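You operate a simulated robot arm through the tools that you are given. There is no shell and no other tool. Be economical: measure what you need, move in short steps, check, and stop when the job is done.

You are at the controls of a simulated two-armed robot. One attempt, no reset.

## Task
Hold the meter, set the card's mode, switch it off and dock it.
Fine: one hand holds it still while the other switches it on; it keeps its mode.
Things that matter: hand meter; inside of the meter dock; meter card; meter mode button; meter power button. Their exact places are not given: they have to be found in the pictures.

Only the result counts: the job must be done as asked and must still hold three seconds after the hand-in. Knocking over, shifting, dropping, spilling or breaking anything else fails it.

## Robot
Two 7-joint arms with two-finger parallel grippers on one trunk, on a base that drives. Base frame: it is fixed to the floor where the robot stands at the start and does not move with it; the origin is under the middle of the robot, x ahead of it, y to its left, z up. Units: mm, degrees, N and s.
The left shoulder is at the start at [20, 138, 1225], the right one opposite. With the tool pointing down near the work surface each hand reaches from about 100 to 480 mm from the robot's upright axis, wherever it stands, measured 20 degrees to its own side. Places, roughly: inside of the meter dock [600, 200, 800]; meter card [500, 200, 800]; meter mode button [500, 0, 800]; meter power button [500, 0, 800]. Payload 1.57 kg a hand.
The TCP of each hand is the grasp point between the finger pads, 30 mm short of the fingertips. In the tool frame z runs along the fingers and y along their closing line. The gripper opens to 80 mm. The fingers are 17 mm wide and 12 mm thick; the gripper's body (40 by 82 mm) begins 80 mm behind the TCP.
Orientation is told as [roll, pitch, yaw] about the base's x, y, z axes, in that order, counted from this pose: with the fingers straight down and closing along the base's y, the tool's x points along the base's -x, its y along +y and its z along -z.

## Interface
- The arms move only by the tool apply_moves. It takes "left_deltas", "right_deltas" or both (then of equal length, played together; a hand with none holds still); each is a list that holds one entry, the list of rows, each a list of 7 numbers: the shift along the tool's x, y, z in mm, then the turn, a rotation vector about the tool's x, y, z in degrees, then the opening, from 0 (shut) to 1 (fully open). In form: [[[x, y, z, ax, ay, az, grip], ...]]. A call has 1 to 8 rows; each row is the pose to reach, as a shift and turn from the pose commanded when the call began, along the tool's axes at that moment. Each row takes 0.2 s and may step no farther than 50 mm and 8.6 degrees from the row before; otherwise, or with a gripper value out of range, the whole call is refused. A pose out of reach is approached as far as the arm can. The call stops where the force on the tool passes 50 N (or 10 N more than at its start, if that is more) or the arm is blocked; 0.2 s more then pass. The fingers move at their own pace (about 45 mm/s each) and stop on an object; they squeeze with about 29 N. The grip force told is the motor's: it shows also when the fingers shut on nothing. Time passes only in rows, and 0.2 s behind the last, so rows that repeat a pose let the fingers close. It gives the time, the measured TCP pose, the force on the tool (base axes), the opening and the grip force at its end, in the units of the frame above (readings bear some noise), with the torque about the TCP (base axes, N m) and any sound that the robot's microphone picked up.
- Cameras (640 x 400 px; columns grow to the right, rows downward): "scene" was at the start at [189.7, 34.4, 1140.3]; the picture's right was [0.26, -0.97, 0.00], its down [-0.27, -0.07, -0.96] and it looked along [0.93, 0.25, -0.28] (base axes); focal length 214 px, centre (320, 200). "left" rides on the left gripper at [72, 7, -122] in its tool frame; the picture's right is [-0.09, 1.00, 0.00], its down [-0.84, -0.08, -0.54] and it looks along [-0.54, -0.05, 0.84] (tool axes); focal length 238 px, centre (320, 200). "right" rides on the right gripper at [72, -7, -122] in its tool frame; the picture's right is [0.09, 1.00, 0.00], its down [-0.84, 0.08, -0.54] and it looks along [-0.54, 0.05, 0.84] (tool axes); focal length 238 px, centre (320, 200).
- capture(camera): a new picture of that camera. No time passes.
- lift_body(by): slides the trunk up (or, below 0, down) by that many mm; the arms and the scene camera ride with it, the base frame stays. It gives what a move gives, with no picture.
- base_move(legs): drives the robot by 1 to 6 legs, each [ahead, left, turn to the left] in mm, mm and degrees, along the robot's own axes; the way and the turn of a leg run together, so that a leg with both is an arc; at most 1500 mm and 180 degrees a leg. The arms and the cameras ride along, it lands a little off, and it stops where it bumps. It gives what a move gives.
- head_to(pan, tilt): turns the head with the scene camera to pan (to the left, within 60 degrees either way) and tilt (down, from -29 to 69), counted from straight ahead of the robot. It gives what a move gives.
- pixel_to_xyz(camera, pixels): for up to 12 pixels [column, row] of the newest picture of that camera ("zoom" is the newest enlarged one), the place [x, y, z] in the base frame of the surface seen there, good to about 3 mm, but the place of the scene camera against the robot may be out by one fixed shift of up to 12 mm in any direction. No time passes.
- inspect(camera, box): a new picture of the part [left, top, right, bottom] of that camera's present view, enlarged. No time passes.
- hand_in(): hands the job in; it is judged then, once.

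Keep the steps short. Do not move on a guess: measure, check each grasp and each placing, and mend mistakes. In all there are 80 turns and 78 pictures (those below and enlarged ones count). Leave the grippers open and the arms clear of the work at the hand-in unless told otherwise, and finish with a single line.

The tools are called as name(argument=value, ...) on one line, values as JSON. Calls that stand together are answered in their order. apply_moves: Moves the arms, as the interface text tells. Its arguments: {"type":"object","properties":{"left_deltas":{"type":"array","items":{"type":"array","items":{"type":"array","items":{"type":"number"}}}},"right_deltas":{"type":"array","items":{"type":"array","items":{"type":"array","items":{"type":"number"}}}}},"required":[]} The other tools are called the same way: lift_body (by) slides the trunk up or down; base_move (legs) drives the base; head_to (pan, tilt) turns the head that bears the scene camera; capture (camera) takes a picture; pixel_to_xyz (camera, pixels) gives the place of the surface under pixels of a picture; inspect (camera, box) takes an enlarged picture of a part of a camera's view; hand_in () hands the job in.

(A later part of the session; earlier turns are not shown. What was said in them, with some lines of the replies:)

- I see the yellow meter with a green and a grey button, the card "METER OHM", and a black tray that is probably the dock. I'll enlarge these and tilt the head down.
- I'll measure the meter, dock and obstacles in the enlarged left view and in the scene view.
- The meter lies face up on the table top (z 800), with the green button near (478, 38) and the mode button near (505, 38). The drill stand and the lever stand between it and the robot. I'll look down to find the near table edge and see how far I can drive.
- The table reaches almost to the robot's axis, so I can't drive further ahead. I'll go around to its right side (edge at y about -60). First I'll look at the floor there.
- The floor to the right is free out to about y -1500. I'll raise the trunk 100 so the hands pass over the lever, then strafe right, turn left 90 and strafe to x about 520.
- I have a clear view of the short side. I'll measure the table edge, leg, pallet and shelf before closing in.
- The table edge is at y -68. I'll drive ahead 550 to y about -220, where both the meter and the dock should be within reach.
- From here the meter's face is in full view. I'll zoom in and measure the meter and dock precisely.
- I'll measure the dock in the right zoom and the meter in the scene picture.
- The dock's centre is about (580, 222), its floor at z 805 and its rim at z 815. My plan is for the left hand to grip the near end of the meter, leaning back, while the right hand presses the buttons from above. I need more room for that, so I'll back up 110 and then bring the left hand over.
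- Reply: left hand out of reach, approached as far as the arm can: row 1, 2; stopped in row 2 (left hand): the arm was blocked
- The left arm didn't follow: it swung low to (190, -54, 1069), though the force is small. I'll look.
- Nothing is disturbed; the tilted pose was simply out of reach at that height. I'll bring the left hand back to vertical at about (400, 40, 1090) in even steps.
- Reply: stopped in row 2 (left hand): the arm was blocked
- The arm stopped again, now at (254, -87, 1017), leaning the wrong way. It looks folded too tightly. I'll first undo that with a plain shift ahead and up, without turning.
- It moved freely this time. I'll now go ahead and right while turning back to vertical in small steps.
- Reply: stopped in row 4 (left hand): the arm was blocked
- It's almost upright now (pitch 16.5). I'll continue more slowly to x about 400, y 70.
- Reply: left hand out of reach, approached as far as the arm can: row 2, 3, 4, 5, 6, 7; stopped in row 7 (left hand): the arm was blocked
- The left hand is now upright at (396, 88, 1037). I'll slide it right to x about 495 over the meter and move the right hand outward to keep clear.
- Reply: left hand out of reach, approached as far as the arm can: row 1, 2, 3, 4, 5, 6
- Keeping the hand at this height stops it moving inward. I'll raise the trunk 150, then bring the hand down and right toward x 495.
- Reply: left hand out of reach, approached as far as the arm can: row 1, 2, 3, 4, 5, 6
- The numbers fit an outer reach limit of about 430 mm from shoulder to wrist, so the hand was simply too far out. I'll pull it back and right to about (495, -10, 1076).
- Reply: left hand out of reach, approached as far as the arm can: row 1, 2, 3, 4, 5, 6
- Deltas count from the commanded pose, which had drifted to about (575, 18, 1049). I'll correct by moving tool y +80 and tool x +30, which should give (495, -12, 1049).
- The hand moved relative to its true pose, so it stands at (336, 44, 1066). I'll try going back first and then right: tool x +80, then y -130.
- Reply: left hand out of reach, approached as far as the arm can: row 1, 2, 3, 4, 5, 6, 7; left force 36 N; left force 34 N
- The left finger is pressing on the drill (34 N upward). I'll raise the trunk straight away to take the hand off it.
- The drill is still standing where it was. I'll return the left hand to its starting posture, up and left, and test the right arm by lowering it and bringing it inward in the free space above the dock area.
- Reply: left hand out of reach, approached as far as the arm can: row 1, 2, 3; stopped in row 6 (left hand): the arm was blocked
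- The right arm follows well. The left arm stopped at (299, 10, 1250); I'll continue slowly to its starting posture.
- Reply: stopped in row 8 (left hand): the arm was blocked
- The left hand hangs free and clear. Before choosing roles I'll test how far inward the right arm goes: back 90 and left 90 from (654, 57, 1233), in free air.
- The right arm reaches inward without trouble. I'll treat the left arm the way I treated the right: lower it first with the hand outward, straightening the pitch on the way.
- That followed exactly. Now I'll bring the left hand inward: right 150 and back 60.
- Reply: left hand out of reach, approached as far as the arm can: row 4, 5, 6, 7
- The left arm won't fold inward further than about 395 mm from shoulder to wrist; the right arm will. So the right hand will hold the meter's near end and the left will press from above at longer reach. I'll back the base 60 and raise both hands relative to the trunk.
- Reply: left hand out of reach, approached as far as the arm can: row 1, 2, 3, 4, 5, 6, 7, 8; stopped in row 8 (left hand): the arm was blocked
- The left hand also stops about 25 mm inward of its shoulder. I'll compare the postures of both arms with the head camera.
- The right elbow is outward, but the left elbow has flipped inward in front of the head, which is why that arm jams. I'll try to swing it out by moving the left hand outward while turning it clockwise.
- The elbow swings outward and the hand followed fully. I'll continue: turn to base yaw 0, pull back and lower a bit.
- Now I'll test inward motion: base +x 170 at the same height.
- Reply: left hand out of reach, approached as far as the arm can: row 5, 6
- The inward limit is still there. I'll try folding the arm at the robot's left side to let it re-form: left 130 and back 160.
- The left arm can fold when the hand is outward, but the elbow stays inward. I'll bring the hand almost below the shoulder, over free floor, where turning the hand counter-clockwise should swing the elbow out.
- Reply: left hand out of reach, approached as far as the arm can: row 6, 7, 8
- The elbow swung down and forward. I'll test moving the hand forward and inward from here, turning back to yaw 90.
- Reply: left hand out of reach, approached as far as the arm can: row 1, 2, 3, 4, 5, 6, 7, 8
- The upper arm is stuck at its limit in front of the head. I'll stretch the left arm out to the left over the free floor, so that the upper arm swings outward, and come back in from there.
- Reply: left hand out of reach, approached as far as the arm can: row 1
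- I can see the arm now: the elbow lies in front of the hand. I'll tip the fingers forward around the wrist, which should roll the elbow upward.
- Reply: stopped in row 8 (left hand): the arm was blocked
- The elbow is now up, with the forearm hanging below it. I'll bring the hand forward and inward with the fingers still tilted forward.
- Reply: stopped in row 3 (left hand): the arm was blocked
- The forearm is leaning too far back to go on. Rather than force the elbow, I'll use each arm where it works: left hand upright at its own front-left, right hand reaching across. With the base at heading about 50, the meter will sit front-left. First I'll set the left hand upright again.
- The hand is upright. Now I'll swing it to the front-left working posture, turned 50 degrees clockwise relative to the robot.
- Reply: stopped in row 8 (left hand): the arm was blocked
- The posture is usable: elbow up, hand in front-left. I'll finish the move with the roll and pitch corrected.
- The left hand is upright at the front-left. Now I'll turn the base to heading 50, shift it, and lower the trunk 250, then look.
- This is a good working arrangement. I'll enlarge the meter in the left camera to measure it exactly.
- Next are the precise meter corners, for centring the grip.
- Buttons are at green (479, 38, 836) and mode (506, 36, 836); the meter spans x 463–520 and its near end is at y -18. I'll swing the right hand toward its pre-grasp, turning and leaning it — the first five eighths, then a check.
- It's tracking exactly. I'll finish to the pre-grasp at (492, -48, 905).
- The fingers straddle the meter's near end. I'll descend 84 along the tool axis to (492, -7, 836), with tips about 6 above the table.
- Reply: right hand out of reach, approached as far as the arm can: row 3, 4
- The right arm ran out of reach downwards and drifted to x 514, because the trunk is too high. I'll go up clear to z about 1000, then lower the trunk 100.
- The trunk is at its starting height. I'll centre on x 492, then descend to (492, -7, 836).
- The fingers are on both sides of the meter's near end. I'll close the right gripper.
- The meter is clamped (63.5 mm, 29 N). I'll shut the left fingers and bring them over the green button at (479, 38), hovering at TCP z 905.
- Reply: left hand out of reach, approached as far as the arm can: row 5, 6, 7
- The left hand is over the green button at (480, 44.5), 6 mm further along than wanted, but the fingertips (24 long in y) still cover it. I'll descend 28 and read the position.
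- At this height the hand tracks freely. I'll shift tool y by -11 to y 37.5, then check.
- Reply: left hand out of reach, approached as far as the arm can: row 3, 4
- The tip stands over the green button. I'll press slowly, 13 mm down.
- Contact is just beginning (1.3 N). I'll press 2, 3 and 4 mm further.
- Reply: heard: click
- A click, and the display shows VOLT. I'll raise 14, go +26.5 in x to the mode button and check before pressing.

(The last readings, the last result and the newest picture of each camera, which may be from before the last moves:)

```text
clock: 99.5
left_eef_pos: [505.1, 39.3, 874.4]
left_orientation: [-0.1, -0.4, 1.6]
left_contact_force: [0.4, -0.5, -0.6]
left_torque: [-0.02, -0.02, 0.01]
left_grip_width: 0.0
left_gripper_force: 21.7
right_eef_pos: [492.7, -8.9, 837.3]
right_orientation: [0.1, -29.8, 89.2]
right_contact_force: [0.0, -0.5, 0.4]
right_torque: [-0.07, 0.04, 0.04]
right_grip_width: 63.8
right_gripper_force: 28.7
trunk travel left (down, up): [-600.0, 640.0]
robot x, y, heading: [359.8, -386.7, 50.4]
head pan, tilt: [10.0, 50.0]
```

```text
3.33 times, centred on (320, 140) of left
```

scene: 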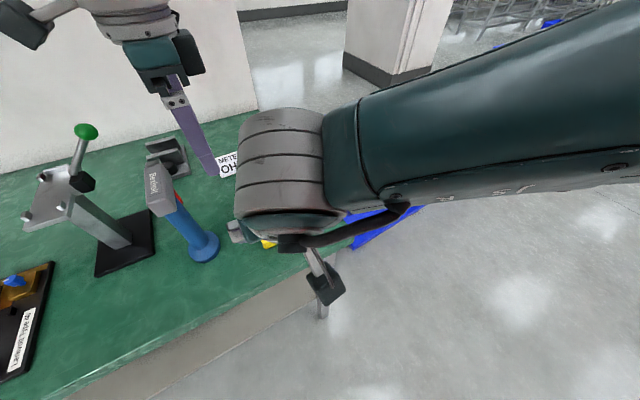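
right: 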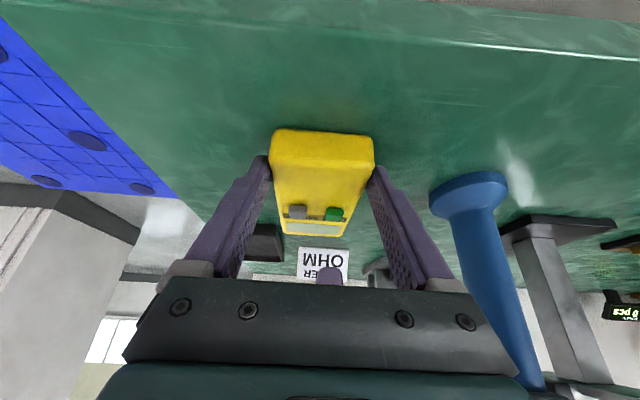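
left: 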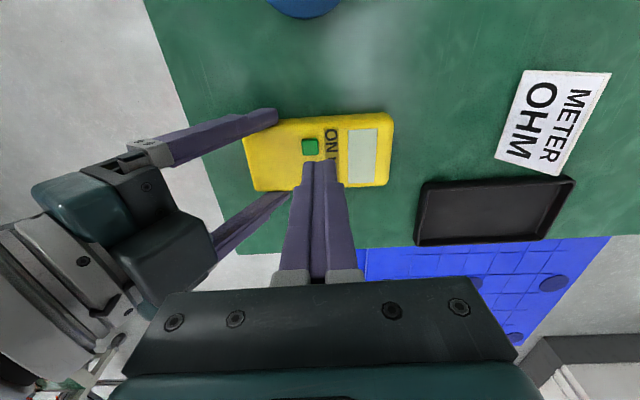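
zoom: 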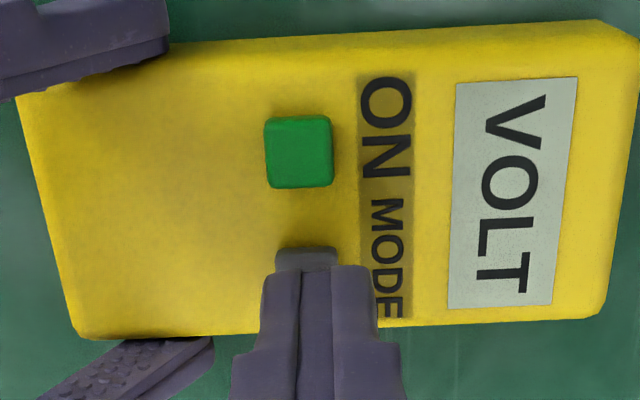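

The display reads VOLT and the tip is over the mode button. I'll press down 13 and release.

apply_moves(left_deltas=[[[0, 0, 6, 0, 0, 0, 0], [0, 0, 9, 0, 0, 0, 0], [0, 0, 11, 0, 0, 0, 0], [0, 0, 13, 0, 0, 0, 0], [0, 0, 13, 0, 0, 0, 0], [0, 0, 6, 0, 0, 0, 0], [0, 0, 0, 0, 0, 0, 0]]])

inspect(camera="left", box=[240, 80, 400, 200])

```text
clock: 101.1
left_eef_pos: [505.5, 38.4, 874.1]
left_orientation: [-0.1, -0.4, 1.7]
left_contact_force: [-0.1, 0.5, 0.1]
left_torque: [0.05, -0.03, -0.03]
left_grip_width: 0.0
left_gripper_force: 21.0
right_eef_pos: [493.3, -9.8, 837.1]
right_orientation: [0.0, -29.9, 89.0]
right_contact_force: [1.1, -0.3, -0.5]
right_torque: [-0.1, -0.01, 0.0]
right_grip_width: 63.5
right_gripper_force: 28.7
trunk travel left (down, up): [-600.0, 640.0]
robot x, y, heading: [360.4, -379.9, 50.3]
head pan, tilt: [10.0, 50.0]
heard: click
```

```text
3.33 times, centred on (320, 140) of left
```

zoom: 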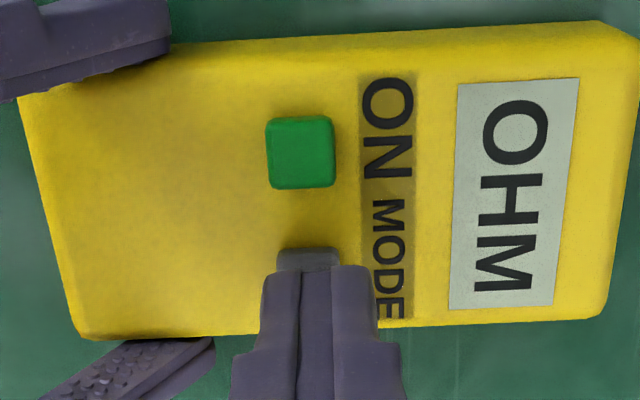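

The display shows OHM, matching the card. I'll go back to the green button and press it once to switch the meter off.

apply_moves(left_deltas=[[[9, 1, -1, 0, 0, 0, 0], [18, 2, -1, 0, 0, 0, 0], [26, 3, -1, 0, 0, 0, 0], [26, 3, 0, 0, 0, 0, 0]]])

apply_moves(left_deltas=[[[0, 0, 6, 0, 0, 0, 0], [0, 0, 9, 0, 0, 0, 0], [0, 0, 11, 0, 0, 0, 0], [0, 0, 13, 0, 0, 0, 0], [0, 0, 13, 0, 0, 0, 0], [0, 0, 6, 0, 0, 0, 0], [0, 0, 0, 0, 0, 0, 0]]])

inspect(camera="left", box=[240, 80, 400, 200])

```text
clock: 102.1
left_eef_pos: [480.1, 42.3, 874.4]
left_orientation: [-0.1, -0.5, 1.6]
left_contact_force: [0.1, -0.2, -0.1]
left_torque: [-0.02, 0.02, 0.01]
left_grip_width: 0.0
left_gripper_force: 21.0
right_eef_pos: [492.5, -8.9, 837.7]
right_orientation: [0.2, -29.9, 89.2]
right_contact_force: [-0.6, -0.7, 0.2]
right_torque: [-0.04, 0.0, -0.03]
right_grip_width: 63.6
right_gripper_force: 28.7
trunk travel left (down, up): [-600.0, 640.0]
robot x, y, heading: [359.5, -379.1, 50.5]
head pan, tilt: [10.0, 50.0]
```

```text
clock: 103.7
left_eef_pos: [479.0, 41.8, 872.6]
left_orientation: [-0.1, -0.4, 1.7]
left_contact_force: [0.3, -1.8, 0.1]
left_torque: [0.01, 0.0, -0.01]
left_grip_width: 0.0
left_gripper_force: 21.1
right_eef_pos: [493.4, -8.7, 837.6]
right_orientation: [0.2, -30.0, 89.2]
right_contact_force: [-0.5, 0.4, 0.3]
right_torque: [-0.05, 0.0, 0.03]
right_grip_width: 63.4
right_gripper_force: 29.1
trunk travel left (down, up): [-600.0, 640.0]
robot x, y, heading: [361.4, -381.2, 50.5]
head pan, tilt: [10.0, 50.0]
heard: click
```

```text
3.33 times, centred on (320, 140) of left
```

zoom: 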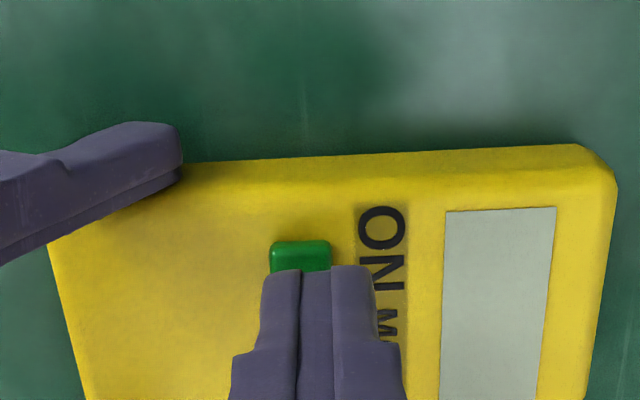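

The click was heard and the display is blank, so the meter is off in OHM mode. I'll lift the left hand clear first, then open the right hand and withdraw it along its axis.

apply_moves(left_deltas=[[[0, 0, -25, 0, 0, 0, 0], [10, 8, -60, 0, 0, 0, 0], [22, 18, -95, 0, 0, 0, 0.3], [38, 30, -130, 0, 0, 0, 0.3]]])

apply_moves(right_deltas=[[[0, 0, 0, 0, 0, 0, 0.9], [0, 0, 0, 0, 0, 0, 1], [0, 0, -25, 0, 0, 0, 1], [0, 0, -60, 0, 0, 0, 1], [0, 0, -100, 0, 0, 0, 1], [0, 0, -140, 0, 0, 0, 1]]])

capture(camera="right")

```text
clock: 104.5
left_eef_pos: [421.1, 9.0, 891.0]
left_orientation: [-9.1, 7.0, 0.8]
left_contact_force: [0.2, -0.4, 0.8]
left_torque: [-0.04, 0.0, 0.0]
left_grip_width: 24.4
left_gripper_force: 0.2
left hand out of reach, approached as far as the arm can: row 1, 2
right_eef_pos: [493.3, -8.9, 837.8]
right_orientation: [0.2, -29.9, 89.2]
right_contact_force: [1.2, -0.8, -0.5]
right_torque: [0.1, 0.07, 0.01]
right_grip_width: 63.5
right_gripper_force: 29.1
trunk travel left (down, up): [-600.0, 640.0]
robot x, y, heading: [355.2, -383.0, 50.4]
head pan, tilt: [10.0, 50.0]
stopped in row 4 (left hand): the arm was blocked; the commanded pose is now the measured one
```

```text
clock: 105.9
left_eef_pos: [421.3, 8.9, 891.0]
left_orientation: [-9.1, 7.1, 0.8]
left_contact_force: [-0.6, -0.4, 0.5]
left_torque: [0.0, -0.03, -0.01]
left_grip_width: 24.3
left_gripper_force: 0.0
right_eef_pos: [493.5, -80.1, 958.6]
right_orientation: [0.1, -29.9, 89.0]
right_contact_force: [0.4, 0.4, 0.0]
right_torque: [0.01, 0.04, 0.0]
right_grip_width: 79.8
right_gripper_force: 0.1
trunk travel left (down, up): [-600.0, 640.0]
robot x, y, heading: [359.8, -383.0, 50.5]
head pan, tilt: [10.0, 50.0]
```

```text
27 pictures are left
```

right: 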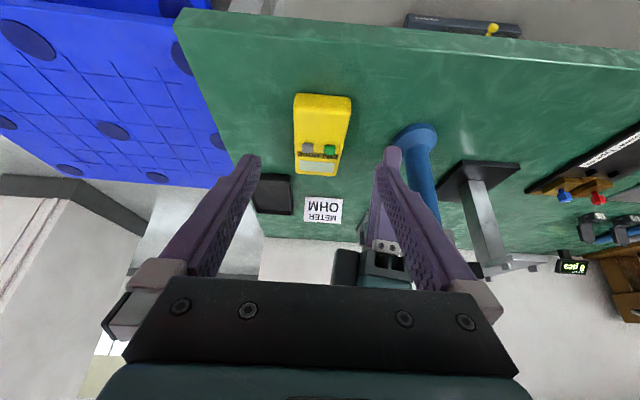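

The meter is undisturbed. The left hand swung low beside the drill without touching it. I'll raise the trunk 250 to lift both hands, then straighten the left hand and set it high and outward.

lift_body(by=250)

apply_moves(left_deltas=[[[4, 13, -22, -1.3, -1, 0, 0.3], [8, 26, -44, -2.6, -2, 0, 0.3], [12, 39, -66, -3.9, -3, 0, 0.3], [16, 52, -88, -5.2, -4, 0, 0.3], [20, 64, -110, -6.5, -5, 0, 0.3], [24, 77, -132, -7.8, -6, 0, 0.3], [28, 90, -154, -9, -7, 0, 0.3]]])

```text
clock: 108.5
left_eef_pos: [421.3, 9.9, 1140.7]
left_orientation: [-9.1, 7.1, 0.9]
left_contact_force: [-0.1, 0.0, 0.7]
left_torque: [-0.02, -0.01, 0.0]
left_grip_width: 23.8
left_gripper_force: 0.1
right_eef_pos: [494.5, -79.0, 1208.8]
right_orientation: [0.1, -29.8, 89.1]
right_contact_force: [0.5, 0.2, 0.1]
right_torque: [-0.01, -0.01, 0.01]
right_grip_width: 79.7
right_gripper_force: 0.0
trunk travel left (down, up): [-850.0, 390.0]
robot x, y, heading: [359.7, -380.6, 50.4]
head pan, tilt: [10.0, 50.0]
```

```text
clock: 110.3
left_eef_pos: [407.3, 107.6, 1253.6]
left_orientation: [-2.7, 3.1, -0.2]
left_contact_force: [-1.1, 0.2, -0.4]
left_torque: [0.0, 0.02, -0.01]
left_grip_width: 24.0
left_gripper_force: 0.0
right_eef_pos: [492.7, -79.6, 1207.6]
right_orientation: [0.1, -29.9, 89.0]
right_contact_force: [-0.2, 0.5, 1.0]
right_torque: [-0.02, 0.0, -0.01]
right_grip_width: 80.1
right_gripper_force: 0.1
trunk travel left (down, up): [-850.0, 390.0]
robot x, y, heading: [358.7, -381.0, 50.5]
head pan, tilt: [10.0, 50.0]
stopped in row 7 (left hand): the arm was blocked; the commanded pose is now the measured one
```

The left hand is high and outward now. Next I'll bring the right hand back to vertical at its own front, yaw 50.

apply_moves(right_deltas=[[[15, -17, -9, 1.4, 4.1, 5.4, 1], [30, -34, -18, 2.9, 8.2, 10.8, 1], [46, -51, -26, 4.3, 12.3, 16.2, 1], [61, -69, -35, 5.8, 16.5, 21.5, 1], [76, -86, -44, 7.2, 20.6, 26.9, 1], [91, -103, -53, 8.7, 24.7, 32.3, 1], [106, -120, -61, 10.1, 28.8, 37.7, 1]]])

base_move(legs=[[0, 0, 40], [150, -75, 0]])

head_to(pan=0, tilt=55)

capture(camera="scene")

```text
clock: 111.9
left_eef_pos: [408.0, 107.5, 1255.2]
left_orientation: [-2.6, 3.0, -0.2]
left_contact_force: [-0.2, -0.4, -0.4]
left_torque: [0.02, 0.01, -0.02]
left_grip_width: 24.1
left_gripper_force: 0.1
right_eef_pos: [610.7, -204.5, 1207.8]
right_orientation: [-0.1, 0.2, 50.3]
right_contact_force: [-1.0, -0.4, 0.2]
right_torque: [-0.01, -0.01, 0.01]
right_grip_width: 79.8
right_gripper_force: 0.0
trunk travel left (down, up): [-850.0, 390.0]
robot x, y, heading: [356.1, -376.7, 50.5]
head pan, tilt: [10.0, 50.0]
```

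```text
clock: 115.2
left_eef_pos: [157.9, 176.2, 1255.4]
left_orientation: [-2.6, 3.0, 39.9]
left_contact_force: [-0.3, -0.4, 0.4]
left_torque: [-0.03, -0.01, 0.0]
left_grip_width: 24.1
left_gripper_force: 0.1
right_eef_pos: [510.3, 67.8, 1206.6]
right_orientation: [0.0, 0.1, 90.3]
right_contact_force: [0.7, 0.1, 0.0]
right_torque: [-0.02, 0.02, 0.04]
right_grip_width: 79.7
right_gripper_force: 0.0
trunk travel left (down, up): [-850.0, 390.0]
robot x, y, heading: [431.4, -229.2, 90.3]
head pan, tilt: [10.0, 50.0]
```

```text
clock: 115.9
left_eef_pos: [159.0, 176.2, 1254.7]
left_orientation: [-2.7, 3.1, 39.7]
left_contact_force: [-0.2, -0.2, 0.1]
left_torque: [0.02, 0.01, 0.0]
left_grip_width: 24.2
left_gripper_force: 0.0
right_eef_pos: [511.9, 66.1, 1207.3]
right_orientation: [-0.1, 0.0, 90.4]
right_contact_force: [-0.3, -0.9, 0.4]
right_torque: [0.01, 0.0, 0.0]
right_grip_width: 80.2
right_gripper_force: 0.1
trunk travel left (down, up): [-850.0, 390.0]
robot x, y, heading: [433.3, -228.0, 90.4]
head pan, tilt: [0.0, 55.0]
```

```text
26 pictures are left
```

scene: 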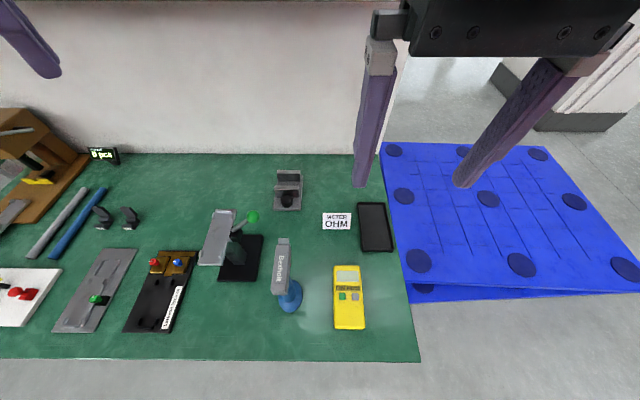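

The right hand is near the meter. I'll check the heights of the objects beneath the left hand before lowering the trunk.

pixel_to_xyz(camera="scene", pixels=[[100, 215], [128, 213], [215, 235], [252, 216], [180, 160], [180, 140], [288, 175], [60, 225], [105, 152], [30, 115], [282, 260]])

base_move(legs=[[35, 0, 0]])

capture(camera="left")

```text
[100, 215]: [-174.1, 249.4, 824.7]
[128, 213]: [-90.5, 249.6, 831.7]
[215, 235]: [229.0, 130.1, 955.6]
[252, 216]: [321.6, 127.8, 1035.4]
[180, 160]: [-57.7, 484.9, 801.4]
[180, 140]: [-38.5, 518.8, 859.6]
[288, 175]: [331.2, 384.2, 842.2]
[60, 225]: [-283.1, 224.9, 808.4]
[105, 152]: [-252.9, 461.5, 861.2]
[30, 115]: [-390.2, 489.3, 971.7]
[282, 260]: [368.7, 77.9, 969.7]
```

```text
clock: 116.8
left_eef_pos: [157.8, 209.9, 1253.7]
left_orientation: [-2.6, 3.1, 39.8]
left_contact_force: [0.1, 1.4, 0.2]
left_torque: [-0.02, 0.02, -0.05]
left_grip_width: 24.0
left_gripper_force: 0.1
right_eef_pos: [511.6, 100.4, 1207.5]
right_orientation: [0.1, 0.1, 90.4]
right_contact_force: [-0.7, 0.6, 0.9]
right_torque: [-0.01, 0.01, 0.0]
right_grip_width: 80.0
right_gripper_force: 0.0
trunk travel left (down, up): [-850.0, 390.0]
robot x, y, heading: [434.9, -195.4, 90.5]
head pan, tilt: [0.0, 55.0]
```

```text
25 pictures are left
```

left: 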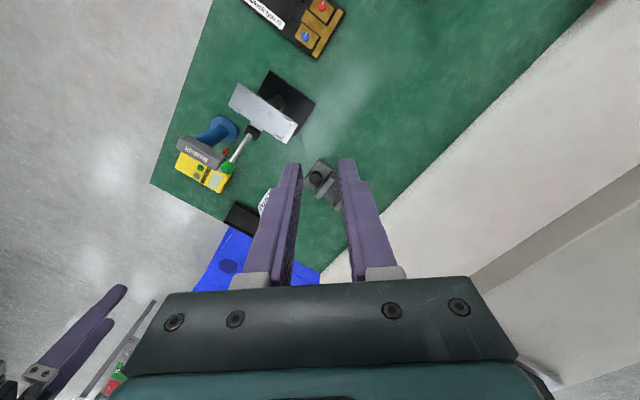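

The table beneath the left hand is clear. I'll lower the trunk 250, then move the right hand over the meter's centre at (493, 43).

lift_body(by=-250)

apply_moves(right_deltas=[[[15, 5, 0, 0, 0, 0, 1], [30, 10, 0, 0, 0, 0, 1], [45, 15, 0, 0, 0, 0, 1], [57, 18, 0, 0, 0, 0, 1], [57, 18, 0, 0, 0, 0, 1]]])

capture(camera="right")

```text
clock: 119.4
left_eef_pos: [158.0, 210.5, 1004.5]
left_orientation: [-2.7, 3.1, 39.8]
left_contact_force: [-0.5, -0.2, -0.5]
left_torque: [0.02, 0.01, 0.0]
left_grip_width: 23.7
left_gripper_force: 0.1
right_eef_pos: [512.4, 100.3, 956.8]
right_orientation: [0.0, 0.1, 90.3]
right_contact_force: [0.8, 0.7, 0.1]
right_torque: [0.01, 0.04, 0.01]
right_grip_width: 80.1
right_gripper_force: 0.2
trunk travel left (down, up): [-600.0, 640.0]
robot x, y, heading: [433.4, -196.6, 90.3]
head pan, tilt: [0.0, 55.0]
```

```text
clock: 120.0
left_eef_pos: [157.5, 209.7, 1003.2]
left_orientation: [-2.8, 3.1, 39.7]
left_contact_force: [-0.3, 0.5, -0.1]
left_torque: [0.0, 0.01, 0.0]
left_grip_width: 24.0
left_gripper_force: 0.1
right_eef_pos: [506.1, 82.8, 957.0]
right_orientation: [-0.5, -0.8, 90.1]
right_contact_force: [-1.9, 4.5, -3.5]
right_torque: [-0.18, -0.26, -0.24]
right_grip_width: 80.1
right_gripper_force: 0.2
trunk travel left (down, up): [-600.0, 640.0]
robot x, y, heading: [430.1, -194.7, 90.4]
head pan, tilt: [0.0, 55.0]
stopped in row 2 (right hand): the force on the tool passed its limit at 68 N (the readings are from after the stop); the commanded pose is now the measured one
```

```text
24 pictures are left
```

right: 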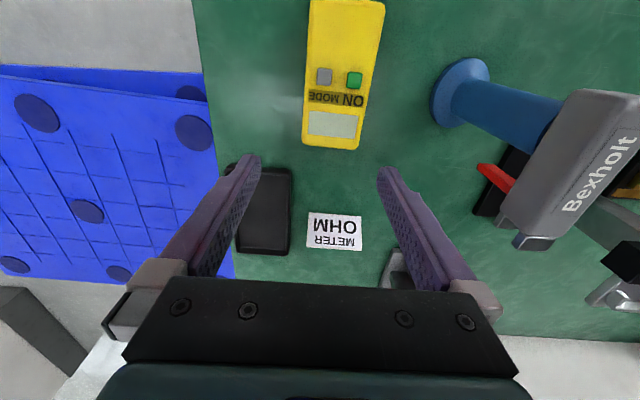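

The right arm bumped something (68 N), though nothing is near its fingers. I suspect the left elbow; I'll look.

head_to(pan=-5, tilt=30)

capture(camera="scene")

```text
clock: 120.8
left_eef_pos: [157.6, 209.2, 1005.5]
left_orientation: [-2.7, 3.2, 39.8]
left_contact_force: [0.2, 0.2, 0.9]
left_torque: [0.02, 0.02, 0.01]
left_grip_width: 24.1
left_gripper_force: 0.0
right_eef_pos: [506.1, 82.3, 956.7]
right_orientation: [-0.5, -0.8, 90.2]
right_contact_force: [0.9, 0.6, -0.6]
right_torque: [-0.01, -0.01, -0.02]
right_grip_width: 79.9
right_gripper_force: 0.0
trunk travel left (down, up): [-600.0, 640.0]
robot x, y, heading: [434.4, -195.9, 90.5]
head pan, tilt: [-5.0, 30.0]
```

```text
23 pictures are left
```

scene: 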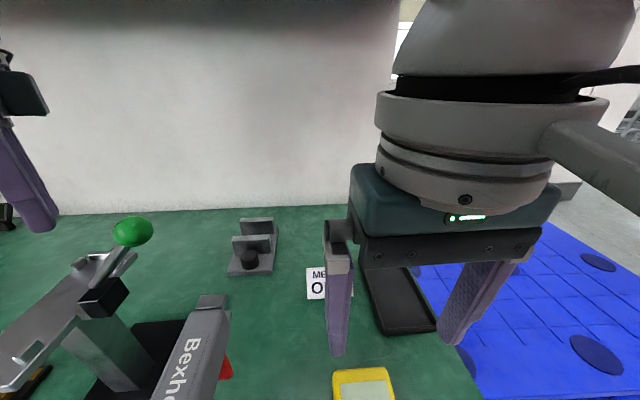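

The right hand's camera probably touched the robot's own head, since the meter is too close to the body here. I'll back the base 100 and then go over the meter.

base_move(legs=[[-100, 0, 0]])

capture(camera="right")

```text
clock: 122.0
left_eef_pos: [157.9, 113.2, 1004.6]
left_orientation: [-2.7, 3.1, 39.8]
left_contact_force: [0.2, 0.6, 0.4]
left_torque: [0.01, -0.01, -0.03]
left_grip_width: 24.2
left_gripper_force: 0.1
right_eef_pos: [506.4, -15.0, 956.5]
right_orientation: [-0.5, -0.9, 90.2]
right_contact_force: [-0.6, 0.7, -0.5]
right_torque: [-0.01, -0.01, 0.01]
right_grip_width: 80.2
right_gripper_force: 0.0
trunk travel left (down, up): [-600.0, 640.0]
robot x, y, heading: [437.7, -295.7, 90.5]
head pan, tilt: [-5.0, 30.0]
```

```text
22 pictures are left
```

right: 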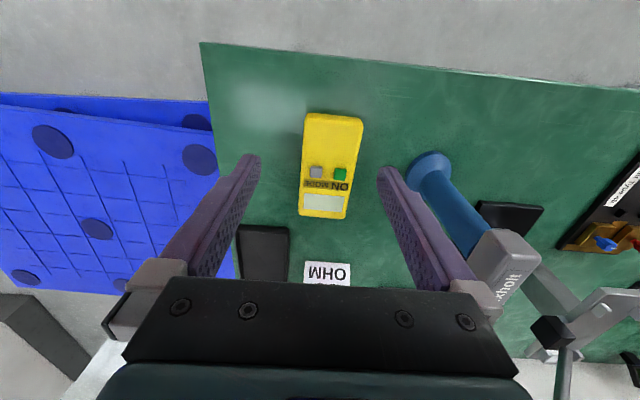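

I'll measure the meter's edges from this view.

pixel_to_xyz(camera="right", pixels=[[303, 165], [358, 165], [308, 122], [360, 126], [300, 208], [345, 212], [331, 165], [316, 172], [340, 174], [262, 262], [412, 180], [505, 245]])

```text
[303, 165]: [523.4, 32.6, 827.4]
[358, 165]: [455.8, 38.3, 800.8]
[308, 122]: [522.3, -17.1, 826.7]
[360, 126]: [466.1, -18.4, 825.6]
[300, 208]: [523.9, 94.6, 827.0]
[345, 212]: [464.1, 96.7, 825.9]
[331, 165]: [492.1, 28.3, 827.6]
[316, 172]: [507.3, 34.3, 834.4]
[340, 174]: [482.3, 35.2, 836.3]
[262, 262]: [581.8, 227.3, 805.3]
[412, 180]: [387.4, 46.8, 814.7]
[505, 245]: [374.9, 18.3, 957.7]
```

The meter's centre is (494, 43), square to yaw 90. I'll move above it and descend to TCP z 843, so the tips stay about 13 above the table and the dock rim will fit under them.

apply_moves(right_deltas=[[[-20, 4, 5, 0, 0.9, 0, 1], [-40, 8, 10, 0, 0.9, 0, 1], [-58, 12.4, 15, 0, 0.9, 0, 1], [-58, 12.4, 40, 0, 0.9, 0, 1], [-58, 12.4, 70, 0, 0.9, 0, 1], [-58, 12.4, 95, 0, 0.9, 0, 1], [-58, 12.4, 113, 0, 0.9, 0, 1]]])

capture(camera="right")

```text
clock: 123.6
left_eef_pos: [158.6, 112.8, 1005.2]
left_orientation: [-2.7, 3.1, 39.9]
left_contact_force: [-0.2, -0.6, 0.4]
left_torque: [0.03, 0.01, -0.01]
left_grip_width: 24.0
left_gripper_force: 0.1
right_eef_pos: [494.9, 44.6, 843.0]
right_orientation: [-0.5, 0.1, 90.2]
right_contact_force: [-0.2, -0.2, 0.4]
right_torque: [-0.01, 0.01, 0.01]
right_grip_width: 79.5
right_gripper_force: 0.0
trunk travel left (down, up): [-600.0, 640.0]
robot x, y, heading: [434.5, -295.2, 90.3]
head pan, tilt: [-5.0, 30.0]
```

```text
21 pictures are left
```

right: 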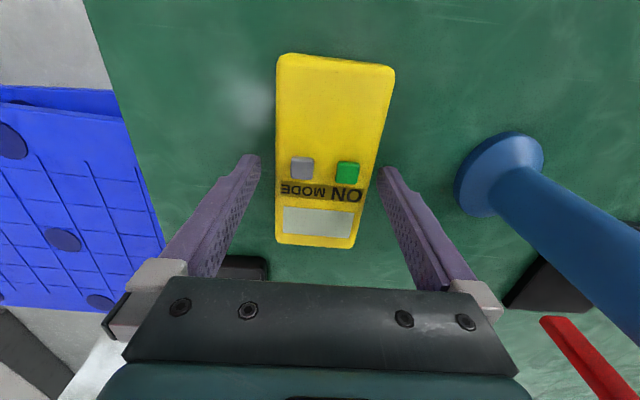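

Centred. I'll close the grip and then lift 60.

apply_moves(right_deltas=[[[0, 0, 0, 0, 0, 0, 0.5], [0, 0, 0, 0, 0, 0, 0.3], [0, 0, 0, 0, 0, 0, 0.3], [0, 0, 0, 0, 0, 0, 0.3], [0, 0, -10, 0, 0, 0, 0.3], [0, 0, -30, 0, 0, 0, 0.3], [0, 0, -60, 0, 0, 0, 0.3]]])

capture(camera="right")

```text
clock: 125.2
left_eef_pos: [158.9, 113.0, 1004.4]
left_orientation: [-2.7, 3.0, 39.8]
left_contact_force: [0.8, 0.8, -0.4]
left_torque: [-0.01, -0.01, -0.03]
left_grip_width: 23.9
left_gripper_force: 0.2
right_eef_pos: [495.2, 44.9, 904.8]
right_orientation: [-0.5, 0.1, 90.2]
right_contact_force: [-0.4, 0.3, -1.6]
right_torque: [0.0, 0.03, 0.04]
right_grip_width: 63.4
right_gripper_force: 28.5
trunk travel left (down, up): [-600.0, 640.0]
robot x, y, heading: [432.9, -291.5, 90.6]
head pan, tilt: [-5.0, 30.0]
```

```text
20 pictures are left
```

right: 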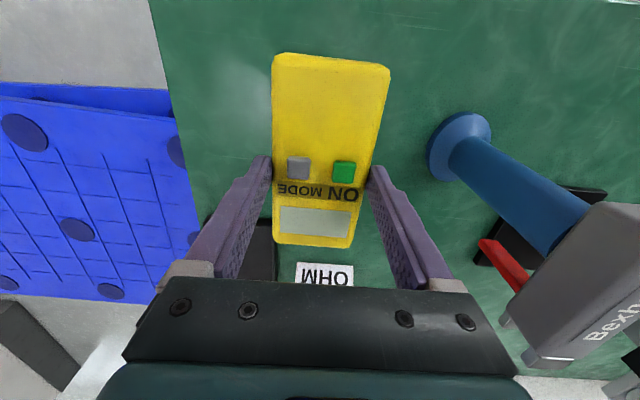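

The meter hangs level and secure at 1.6 N. I'll shift it to x 581, raise 15 more, then drive ahead 100 so the dock is within reach.

apply_moves(right_deltas=[[[0, -22, -5, 0, 0, 0, 0.3], [0, -44, -10, 0, 0, 0, 0.3], [0, -66, -15, 0, 0, 0, 0.3], [0, -86, -15, 0, 0, 0, 0.3]]])

base_move(legs=[[100, 0, 0]])

capture(camera="right")

```text
clock: 126.2
left_eef_pos: [158.8, 111.7, 1003.9]
left_orientation: [-2.7, 3.1, 39.8]
left_contact_force: [-0.5, 1.0, 0.1]
left_torque: [-0.02, -0.03, 0.02]
left_grip_width: 24.1
left_gripper_force: 0.1
right_eef_pos: [579.9, 43.6, 920.8]
right_orientation: [-0.5, 0.1, 90.2]
right_contact_force: [0.0, -0.7, -1.7]
right_torque: [-0.01, -0.03, -0.01]
right_grip_width: 63.6
right_gripper_force: 29.4
trunk travel left (down, up): [-600.0, 640.0]
robot x, y, heading: [436.5, -293.0, 90.2]
head pan, tilt: [-5.0, 30.0]
```

```text
clock: 127.3
left_eef_pos: [157.5, 210.1, 1005.1]
left_orientation: [-2.6, 3.1, 39.7]
left_contact_force: [0.8, 0.0, 0.4]
left_torque: [-0.01, 0.01, -0.01]
left_grip_width: 24.0
left_gripper_force: 0.1
right_eef_pos: [579.7, 142.8, 921.4]
right_orientation: [-0.4, 0.1, 90.1]
right_contact_force: [0.2, 0.6, -2.6]
right_torque: [0.0, -0.01, -0.04]
right_grip_width: 63.5
right_gripper_force: 28.8
trunk travel left (down, up): [-600.0, 640.0]
robot x, y, heading: [433.6, -196.8, 90.5]
head pan, tilt: [-5.0, 30.0]
```

```text
19 pictures are left
```

right: 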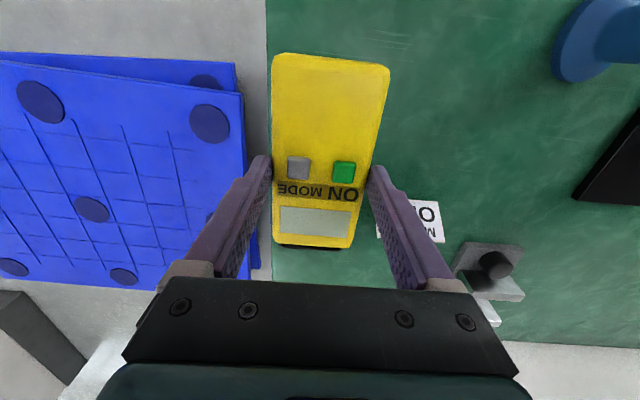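

I'll extend the arm over the dock to y about 222, high up, and then compare meter and dock with the head camera.

apply_moves(right_deltas=[[[-20, 0, 0, 0, 0, 0, 0.3], [-40, 0, 0, 0, 0, 0, 0.3], [-60, 0, 0, 0, 0, 0, 0.3], [-75, 0, 0, 0, 0, 0, 0.3]]])

head_to(pan=-20, tilt=42)

inspect(camera="scene", box=[220, 100, 460, 300])

```text
clock: 128.3
left_eef_pos: [158.5, 211.0, 1004.0]
left_orientation: [-2.7, 3.1, 39.7]
left_contact_force: [0.3, -0.2, 0.1]
left_torque: [-0.01, -0.02, -0.04]
left_grip_width: 24.0
left_gripper_force: 0.1
right_eef_pos: [580.1, 219.0, 920.6]
right_orientation: [-0.6, 0.1, 90.2]
right_contact_force: [-0.3, -0.3, -1.7]
right_torque: [0.02, -0.03, -0.02]
right_grip_width: 63.3
right_gripper_force: 28.9
trunk travel left (down, up): [-600.0, 640.0]
robot x, y, heading: [431.9, -195.9, 90.8]
head pan, tilt: [-5.0, 30.0]
```

```text
clock: 129.1
left_eef_pos: [158.1, 210.1, 1004.9]
left_orientation: [-2.7, 3.1, 39.6]
left_contact_force: [0.3, 0.1, -0.7]
left_torque: [-0.02, 0.02, 0.0]
left_grip_width: 24.0
left_gripper_force: 0.1
right_eef_pos: [579.7, 218.4, 921.5]
right_orientation: [-0.5, 0.1, 90.1]
right_contact_force: [0.7, 0.3, -2.0]
right_torque: [0.01, -0.03, -0.06]
right_grip_width: 63.6
right_gripper_force: 28.8
trunk travel left (down, up): [-600.0, 640.0]
robot x, y, heading: [431.6, -197.0, 90.3]
head pan, tilt: [-20.0, 42.0]
```

```text
2.00 times, centred on (340, 200) of scene
```

zoom: 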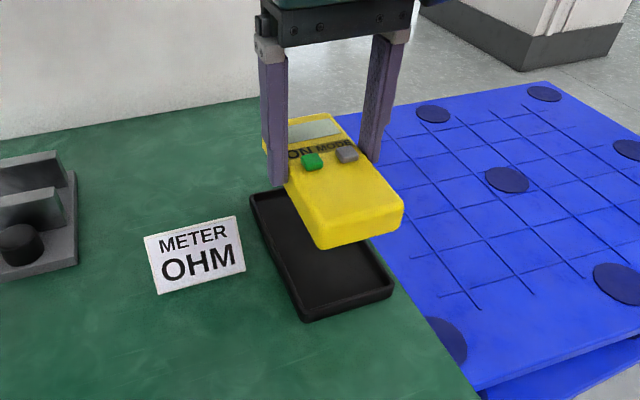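

I'll measure dock corners and meter corners in this same picture, so any camera shift cancels.

pixel_to_xyz(camera="zoom", pixels=[[303, 312], [388, 285], [254, 196], [278, 255], [345, 298], [310, 285], [318, 225], [398, 203], [360, 212], [360, 228], [313, 160], [347, 154]])

```text
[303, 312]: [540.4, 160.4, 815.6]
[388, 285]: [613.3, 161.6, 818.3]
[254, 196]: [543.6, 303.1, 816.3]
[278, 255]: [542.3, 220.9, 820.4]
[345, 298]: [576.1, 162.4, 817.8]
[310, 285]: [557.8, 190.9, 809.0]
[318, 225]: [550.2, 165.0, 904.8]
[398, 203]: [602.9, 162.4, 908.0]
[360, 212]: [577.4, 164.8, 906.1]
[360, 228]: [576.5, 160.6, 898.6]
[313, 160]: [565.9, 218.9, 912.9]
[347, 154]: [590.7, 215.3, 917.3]
```

Corrected for the camera shift, the dock's centre is about (578.5, 224.5). I'll move there and lower to just above the rim (TCP 865), then inspect the gaps closely.

apply_moves(right_deltas=[[[-4, 1, 10, 0, 0, 0, 0.3], [-7.5, 1.2, 25, 0, 0, 0, 0.3], [-7.5, 1.2, 42, 0, 0, 0, 0.3], [-7.5, 1.2, 56, 0, 0, 0, 0.3], [-7.5, 1.2, 56, 0, 0, 0, 0.3]]])

inspect(camera="scene", box=[330, 190, 430, 270])

inspect(camera="right", box=[220, 20, 440, 300])

```text
clock: 130.3
left_eef_pos: [158.0, 211.4, 1005.4]
left_orientation: [-2.7, 3.1, 39.8]
left_contact_force: [0.7, 0.2, 0.1]
left_torque: [0.01, -0.02, -0.02]
left_grip_width: 23.5
left_gripper_force: 0.0
right_eef_pos: [579.1, 225.1, 864.9]
right_orientation: [-0.5, 0.1, 90.1]
right_contact_force: [-0.7, 0.1, -2.1]
right_torque: [-0.04, -0.02, 0.01]
right_grip_width: 63.6
right_gripper_force: 29.1
trunk travel left (down, up): [-600.0, 640.0]
robot x, y, heading: [432.1, -194.7, 90.7]
head pan, tilt: [-20.0, 42.0]
```

```text
5.00 times, centred on (380, 230) of scene
```

zoom: 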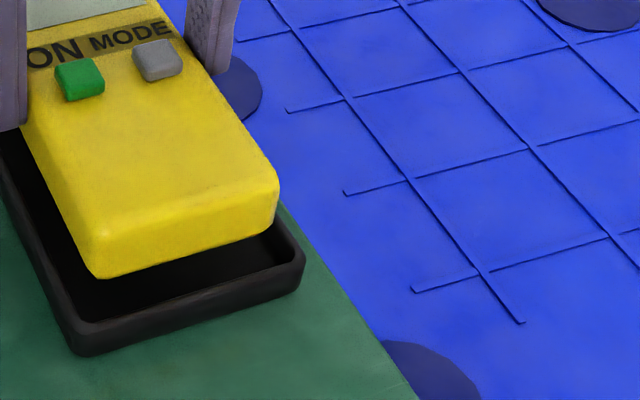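

```text
1.43 times, centred on (330, 160) of right
```

zoom: 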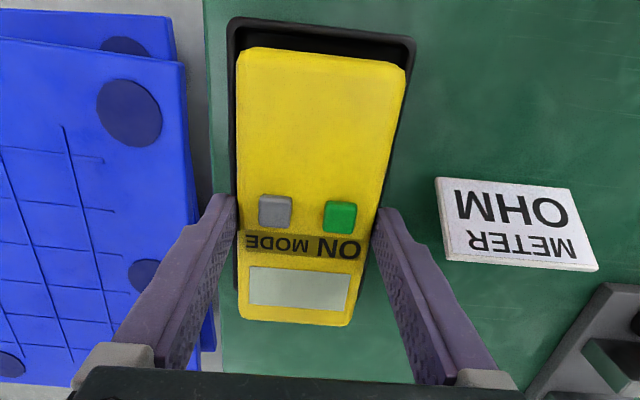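

The right camera shows the dock around the meter. I'll measure the rim there (hand camera, no shift).

pixel_to_xyz(camera="zoom", pixels=[[231, 30], [238, 32], [412, 44], [405, 44], [230, 100], [408, 80], [320, 25], [320, 36], [240, 100], [402, 85], [320, 52], [403, 70]])

```text
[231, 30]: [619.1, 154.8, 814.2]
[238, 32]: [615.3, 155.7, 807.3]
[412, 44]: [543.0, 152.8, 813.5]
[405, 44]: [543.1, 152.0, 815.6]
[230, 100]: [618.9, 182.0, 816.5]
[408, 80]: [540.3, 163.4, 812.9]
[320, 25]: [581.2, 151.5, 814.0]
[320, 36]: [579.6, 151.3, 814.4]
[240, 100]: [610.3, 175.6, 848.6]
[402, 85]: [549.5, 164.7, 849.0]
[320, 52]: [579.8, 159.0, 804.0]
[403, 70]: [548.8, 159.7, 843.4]
```

Dock outer edges are x 541–619 and y 151–293, centre (580, 222.5); the meter's centre is (579.3, 223). I'll nudge +0.7 in x and lower 14 in small steps while watching the force.

apply_moves(right_deltas=[[[0, -0.7, 4, 0, 0, 0, 0.3], [0, -0.7, 8, 0, 0, 0, 0.3], [0, -0.7, 11, 0, 0, 0, 0.3], [0, -0.7, 14, 0, 0, 0, 0.3]]])

inspect(camera="scene", box=[310, 170, 430, 270])

```text
clock: 131.3
left_eef_pos: [156.8, 210.7, 1004.2]
left_orientation: [-2.6, 3.1, 39.7]
left_contact_force: [-0.4, 0.0, -0.3]
left_torque: [0.02, -0.01, 0.01]
left_grip_width: 24.0
left_gripper_force: 0.1
right_eef_pos: [578.8, 224.5, 850.1]
right_orientation: [-0.5, 0.1, 90.2]
right_contact_force: [0.0, 0.3, -2.6]
right_torque: [0.05, 0.0, -0.02]
right_grip_width: 63.6
right_gripper_force: 29.2
trunk travel left (down, up): [-600.0, 640.0]
robot x, y, heading: [431.2, -195.3, 90.5]
head pan, tilt: [-20.0, 42.0]
```

```text
4.00 times, centred on (370, 220) of scene
```

zoom: 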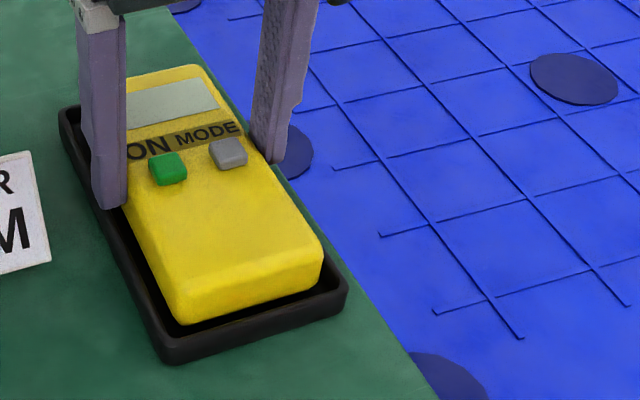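

The meter has entered the tray with gaps all round and no contact force yet. I'll lower another 3.

apply_moves(right_deltas=[[[0, 0, 1, 0, 0, 0, 0.3], [0, 0, 2, 0, 0, 0, 0.3], [0, 0, 3, 0, 0, 0, 0.3]]])

```text
clock: 132.1
left_eef_pos: [158.6, 210.2, 1005.0]
left_orientation: [-2.7, 3.1, 39.8]
left_contact_force: [-0.7, -0.9, -0.9]
left_torque: [-0.04, 0.0, 0.01]
left_grip_width: 24.0
left_gripper_force: 0.0
right_eef_pos: [578.9, 225.4, 848.4]
right_orientation: [-0.4, 0.2, 90.1]
right_contact_force: [1.1, -2.6, 5.9]
right_torque: [-0.13, 0.2, 0.06]
right_grip_width: 63.6
right_gripper_force: 29.3
trunk travel left (down, up): [-600.0, 640.0]
robot x, y, heading: [435.9, -198.0, 90.5]
head pan, tilt: [-20.0, 42.0]
5 turns are left
```

It's resting on the floor of the dock (6 N). I'll open the right hand and rise straight up; the left hand opens in free air.

apply_moves(right_deltas=[[[0, 0, -0.5, 0, 0, 0, 0.6], [0, 0, -1, 0, 0, 0, 1], [0, 0, -1, 0, 0, 0, 1], [0, 0, -15, 0, 0, 0, 1], [0, 0, -45, 0, 0, 0, 1], [0, 0, -85, 0, 0, 0, 1], [20, 0, -120, 0, 0, 0, 1]]], left_deltas=[[[0, 0, 0, 0, 0, 0, 0.6], [0, 0, 0, 0, 0, 0, 1], [0, 0, 0, 0, 0, 0, 1], [0, 0, 0, 0, 0, 0, 1], [0, 0, 0, 0, 0, 0, 1], [0, 0, 0, 0, 0, 0, 1], [0, 0, 0, 0, 0, 0, 1]]])

inspect(camera="scene", box=[250, 130, 450, 280])

capture(camera="right")

```text
clock: 133.7
left_eef_pos: [157.3, 210.3, 1004.7]
left_orientation: [-2.7, 3.1, 39.7]
left_contact_force: [0.3, 1.1, 0.7]
left_torque: [-0.01, 0.02, -0.04]
left_grip_width: 80.3
left_gripper_force: 0.0
right_eef_pos: [578.2, 205.6, 967.7]
right_orientation: [-0.4, 0.2, 90.2]
right_contact_force: [0.3, -0.5, 0.0]
right_torque: [-0.04, 0.0, 0.01]
right_grip_width: 79.8
right_gripper_force: 0.1
trunk travel left (down, up): [-600.0, 640.0]
robot x, y, heading: [431.5, -193.7, 90.5]
head pan, tilt: [-20.0, 42.0]
```

```text
2.67 times, centred on (350, 205) of scene
```

zoom: 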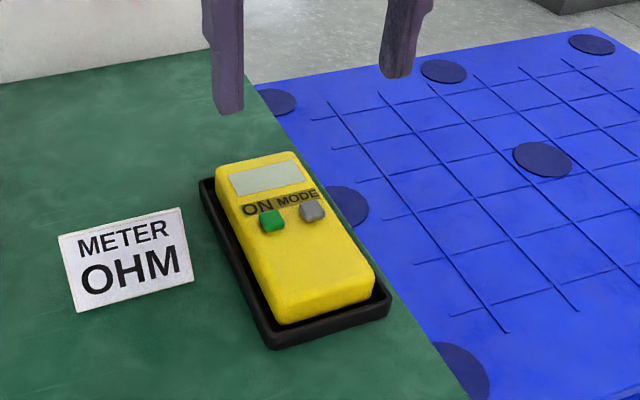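

```text
13 pictures are left
4 turns are left
```

right: 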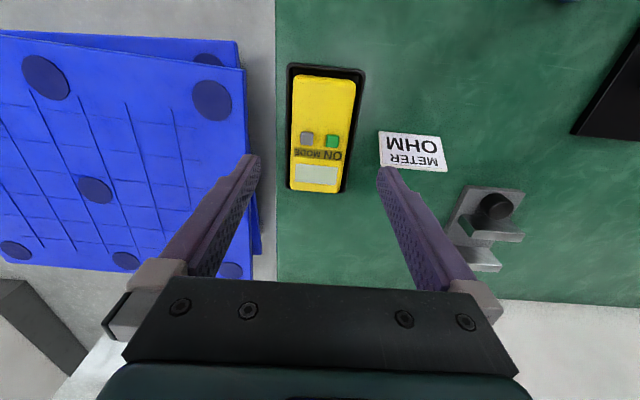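

The meter lies in the dock with its display blank. I'll do one last level check of its top face.

pixel_to_xyz(camera="right", pixels=[[300, 85], [348, 88], [298, 160], [338, 165], [320, 110], [315, 175]])

lift_body(by=100)

```text
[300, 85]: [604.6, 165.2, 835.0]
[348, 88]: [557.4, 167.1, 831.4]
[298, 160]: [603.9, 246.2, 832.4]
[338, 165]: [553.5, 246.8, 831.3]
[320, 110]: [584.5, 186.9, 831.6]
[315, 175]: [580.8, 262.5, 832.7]
```

```text
clock: 135.0
left_eef_pos: [158.4, 212.3, 1104.3]
left_orientation: [-2.7, 3.1, 39.7]
left_contact_force: [0.1, 0.1, -0.1]
left_torque: [0.01, -0.02, 0.01]
left_grip_width: 79.9
left_gripper_force: 0.1
right_eef_pos: [578.8, 204.6, 1067.8]
right_orientation: [-0.4, 0.2, 90.1]
right_contact_force: [0.4, -0.4, 0.5]
right_torque: [0.0, -0.02, -0.02]
right_grip_width: 79.8
right_gripper_force: 0.2
trunk travel left (down, up): [-700.0, 540.0]
robot x, y, heading: [436.1, -194.7, 90.1]
head pan, tilt: [-20.0, 42.0]
3 turns are left
```

The top face is level at z 831–835, so the meter sits flat in the dock. Both hands are open and clear, so I'm handing in.

hand_in()

```text
The job is handed in.
```

I held the meter, set it to OHM as the card asks, switched it off and docked it flat; both grippers are open and clear, but the left finger pressed on the drill (about 34 N) on the way, and it looked unmoved afterwards.
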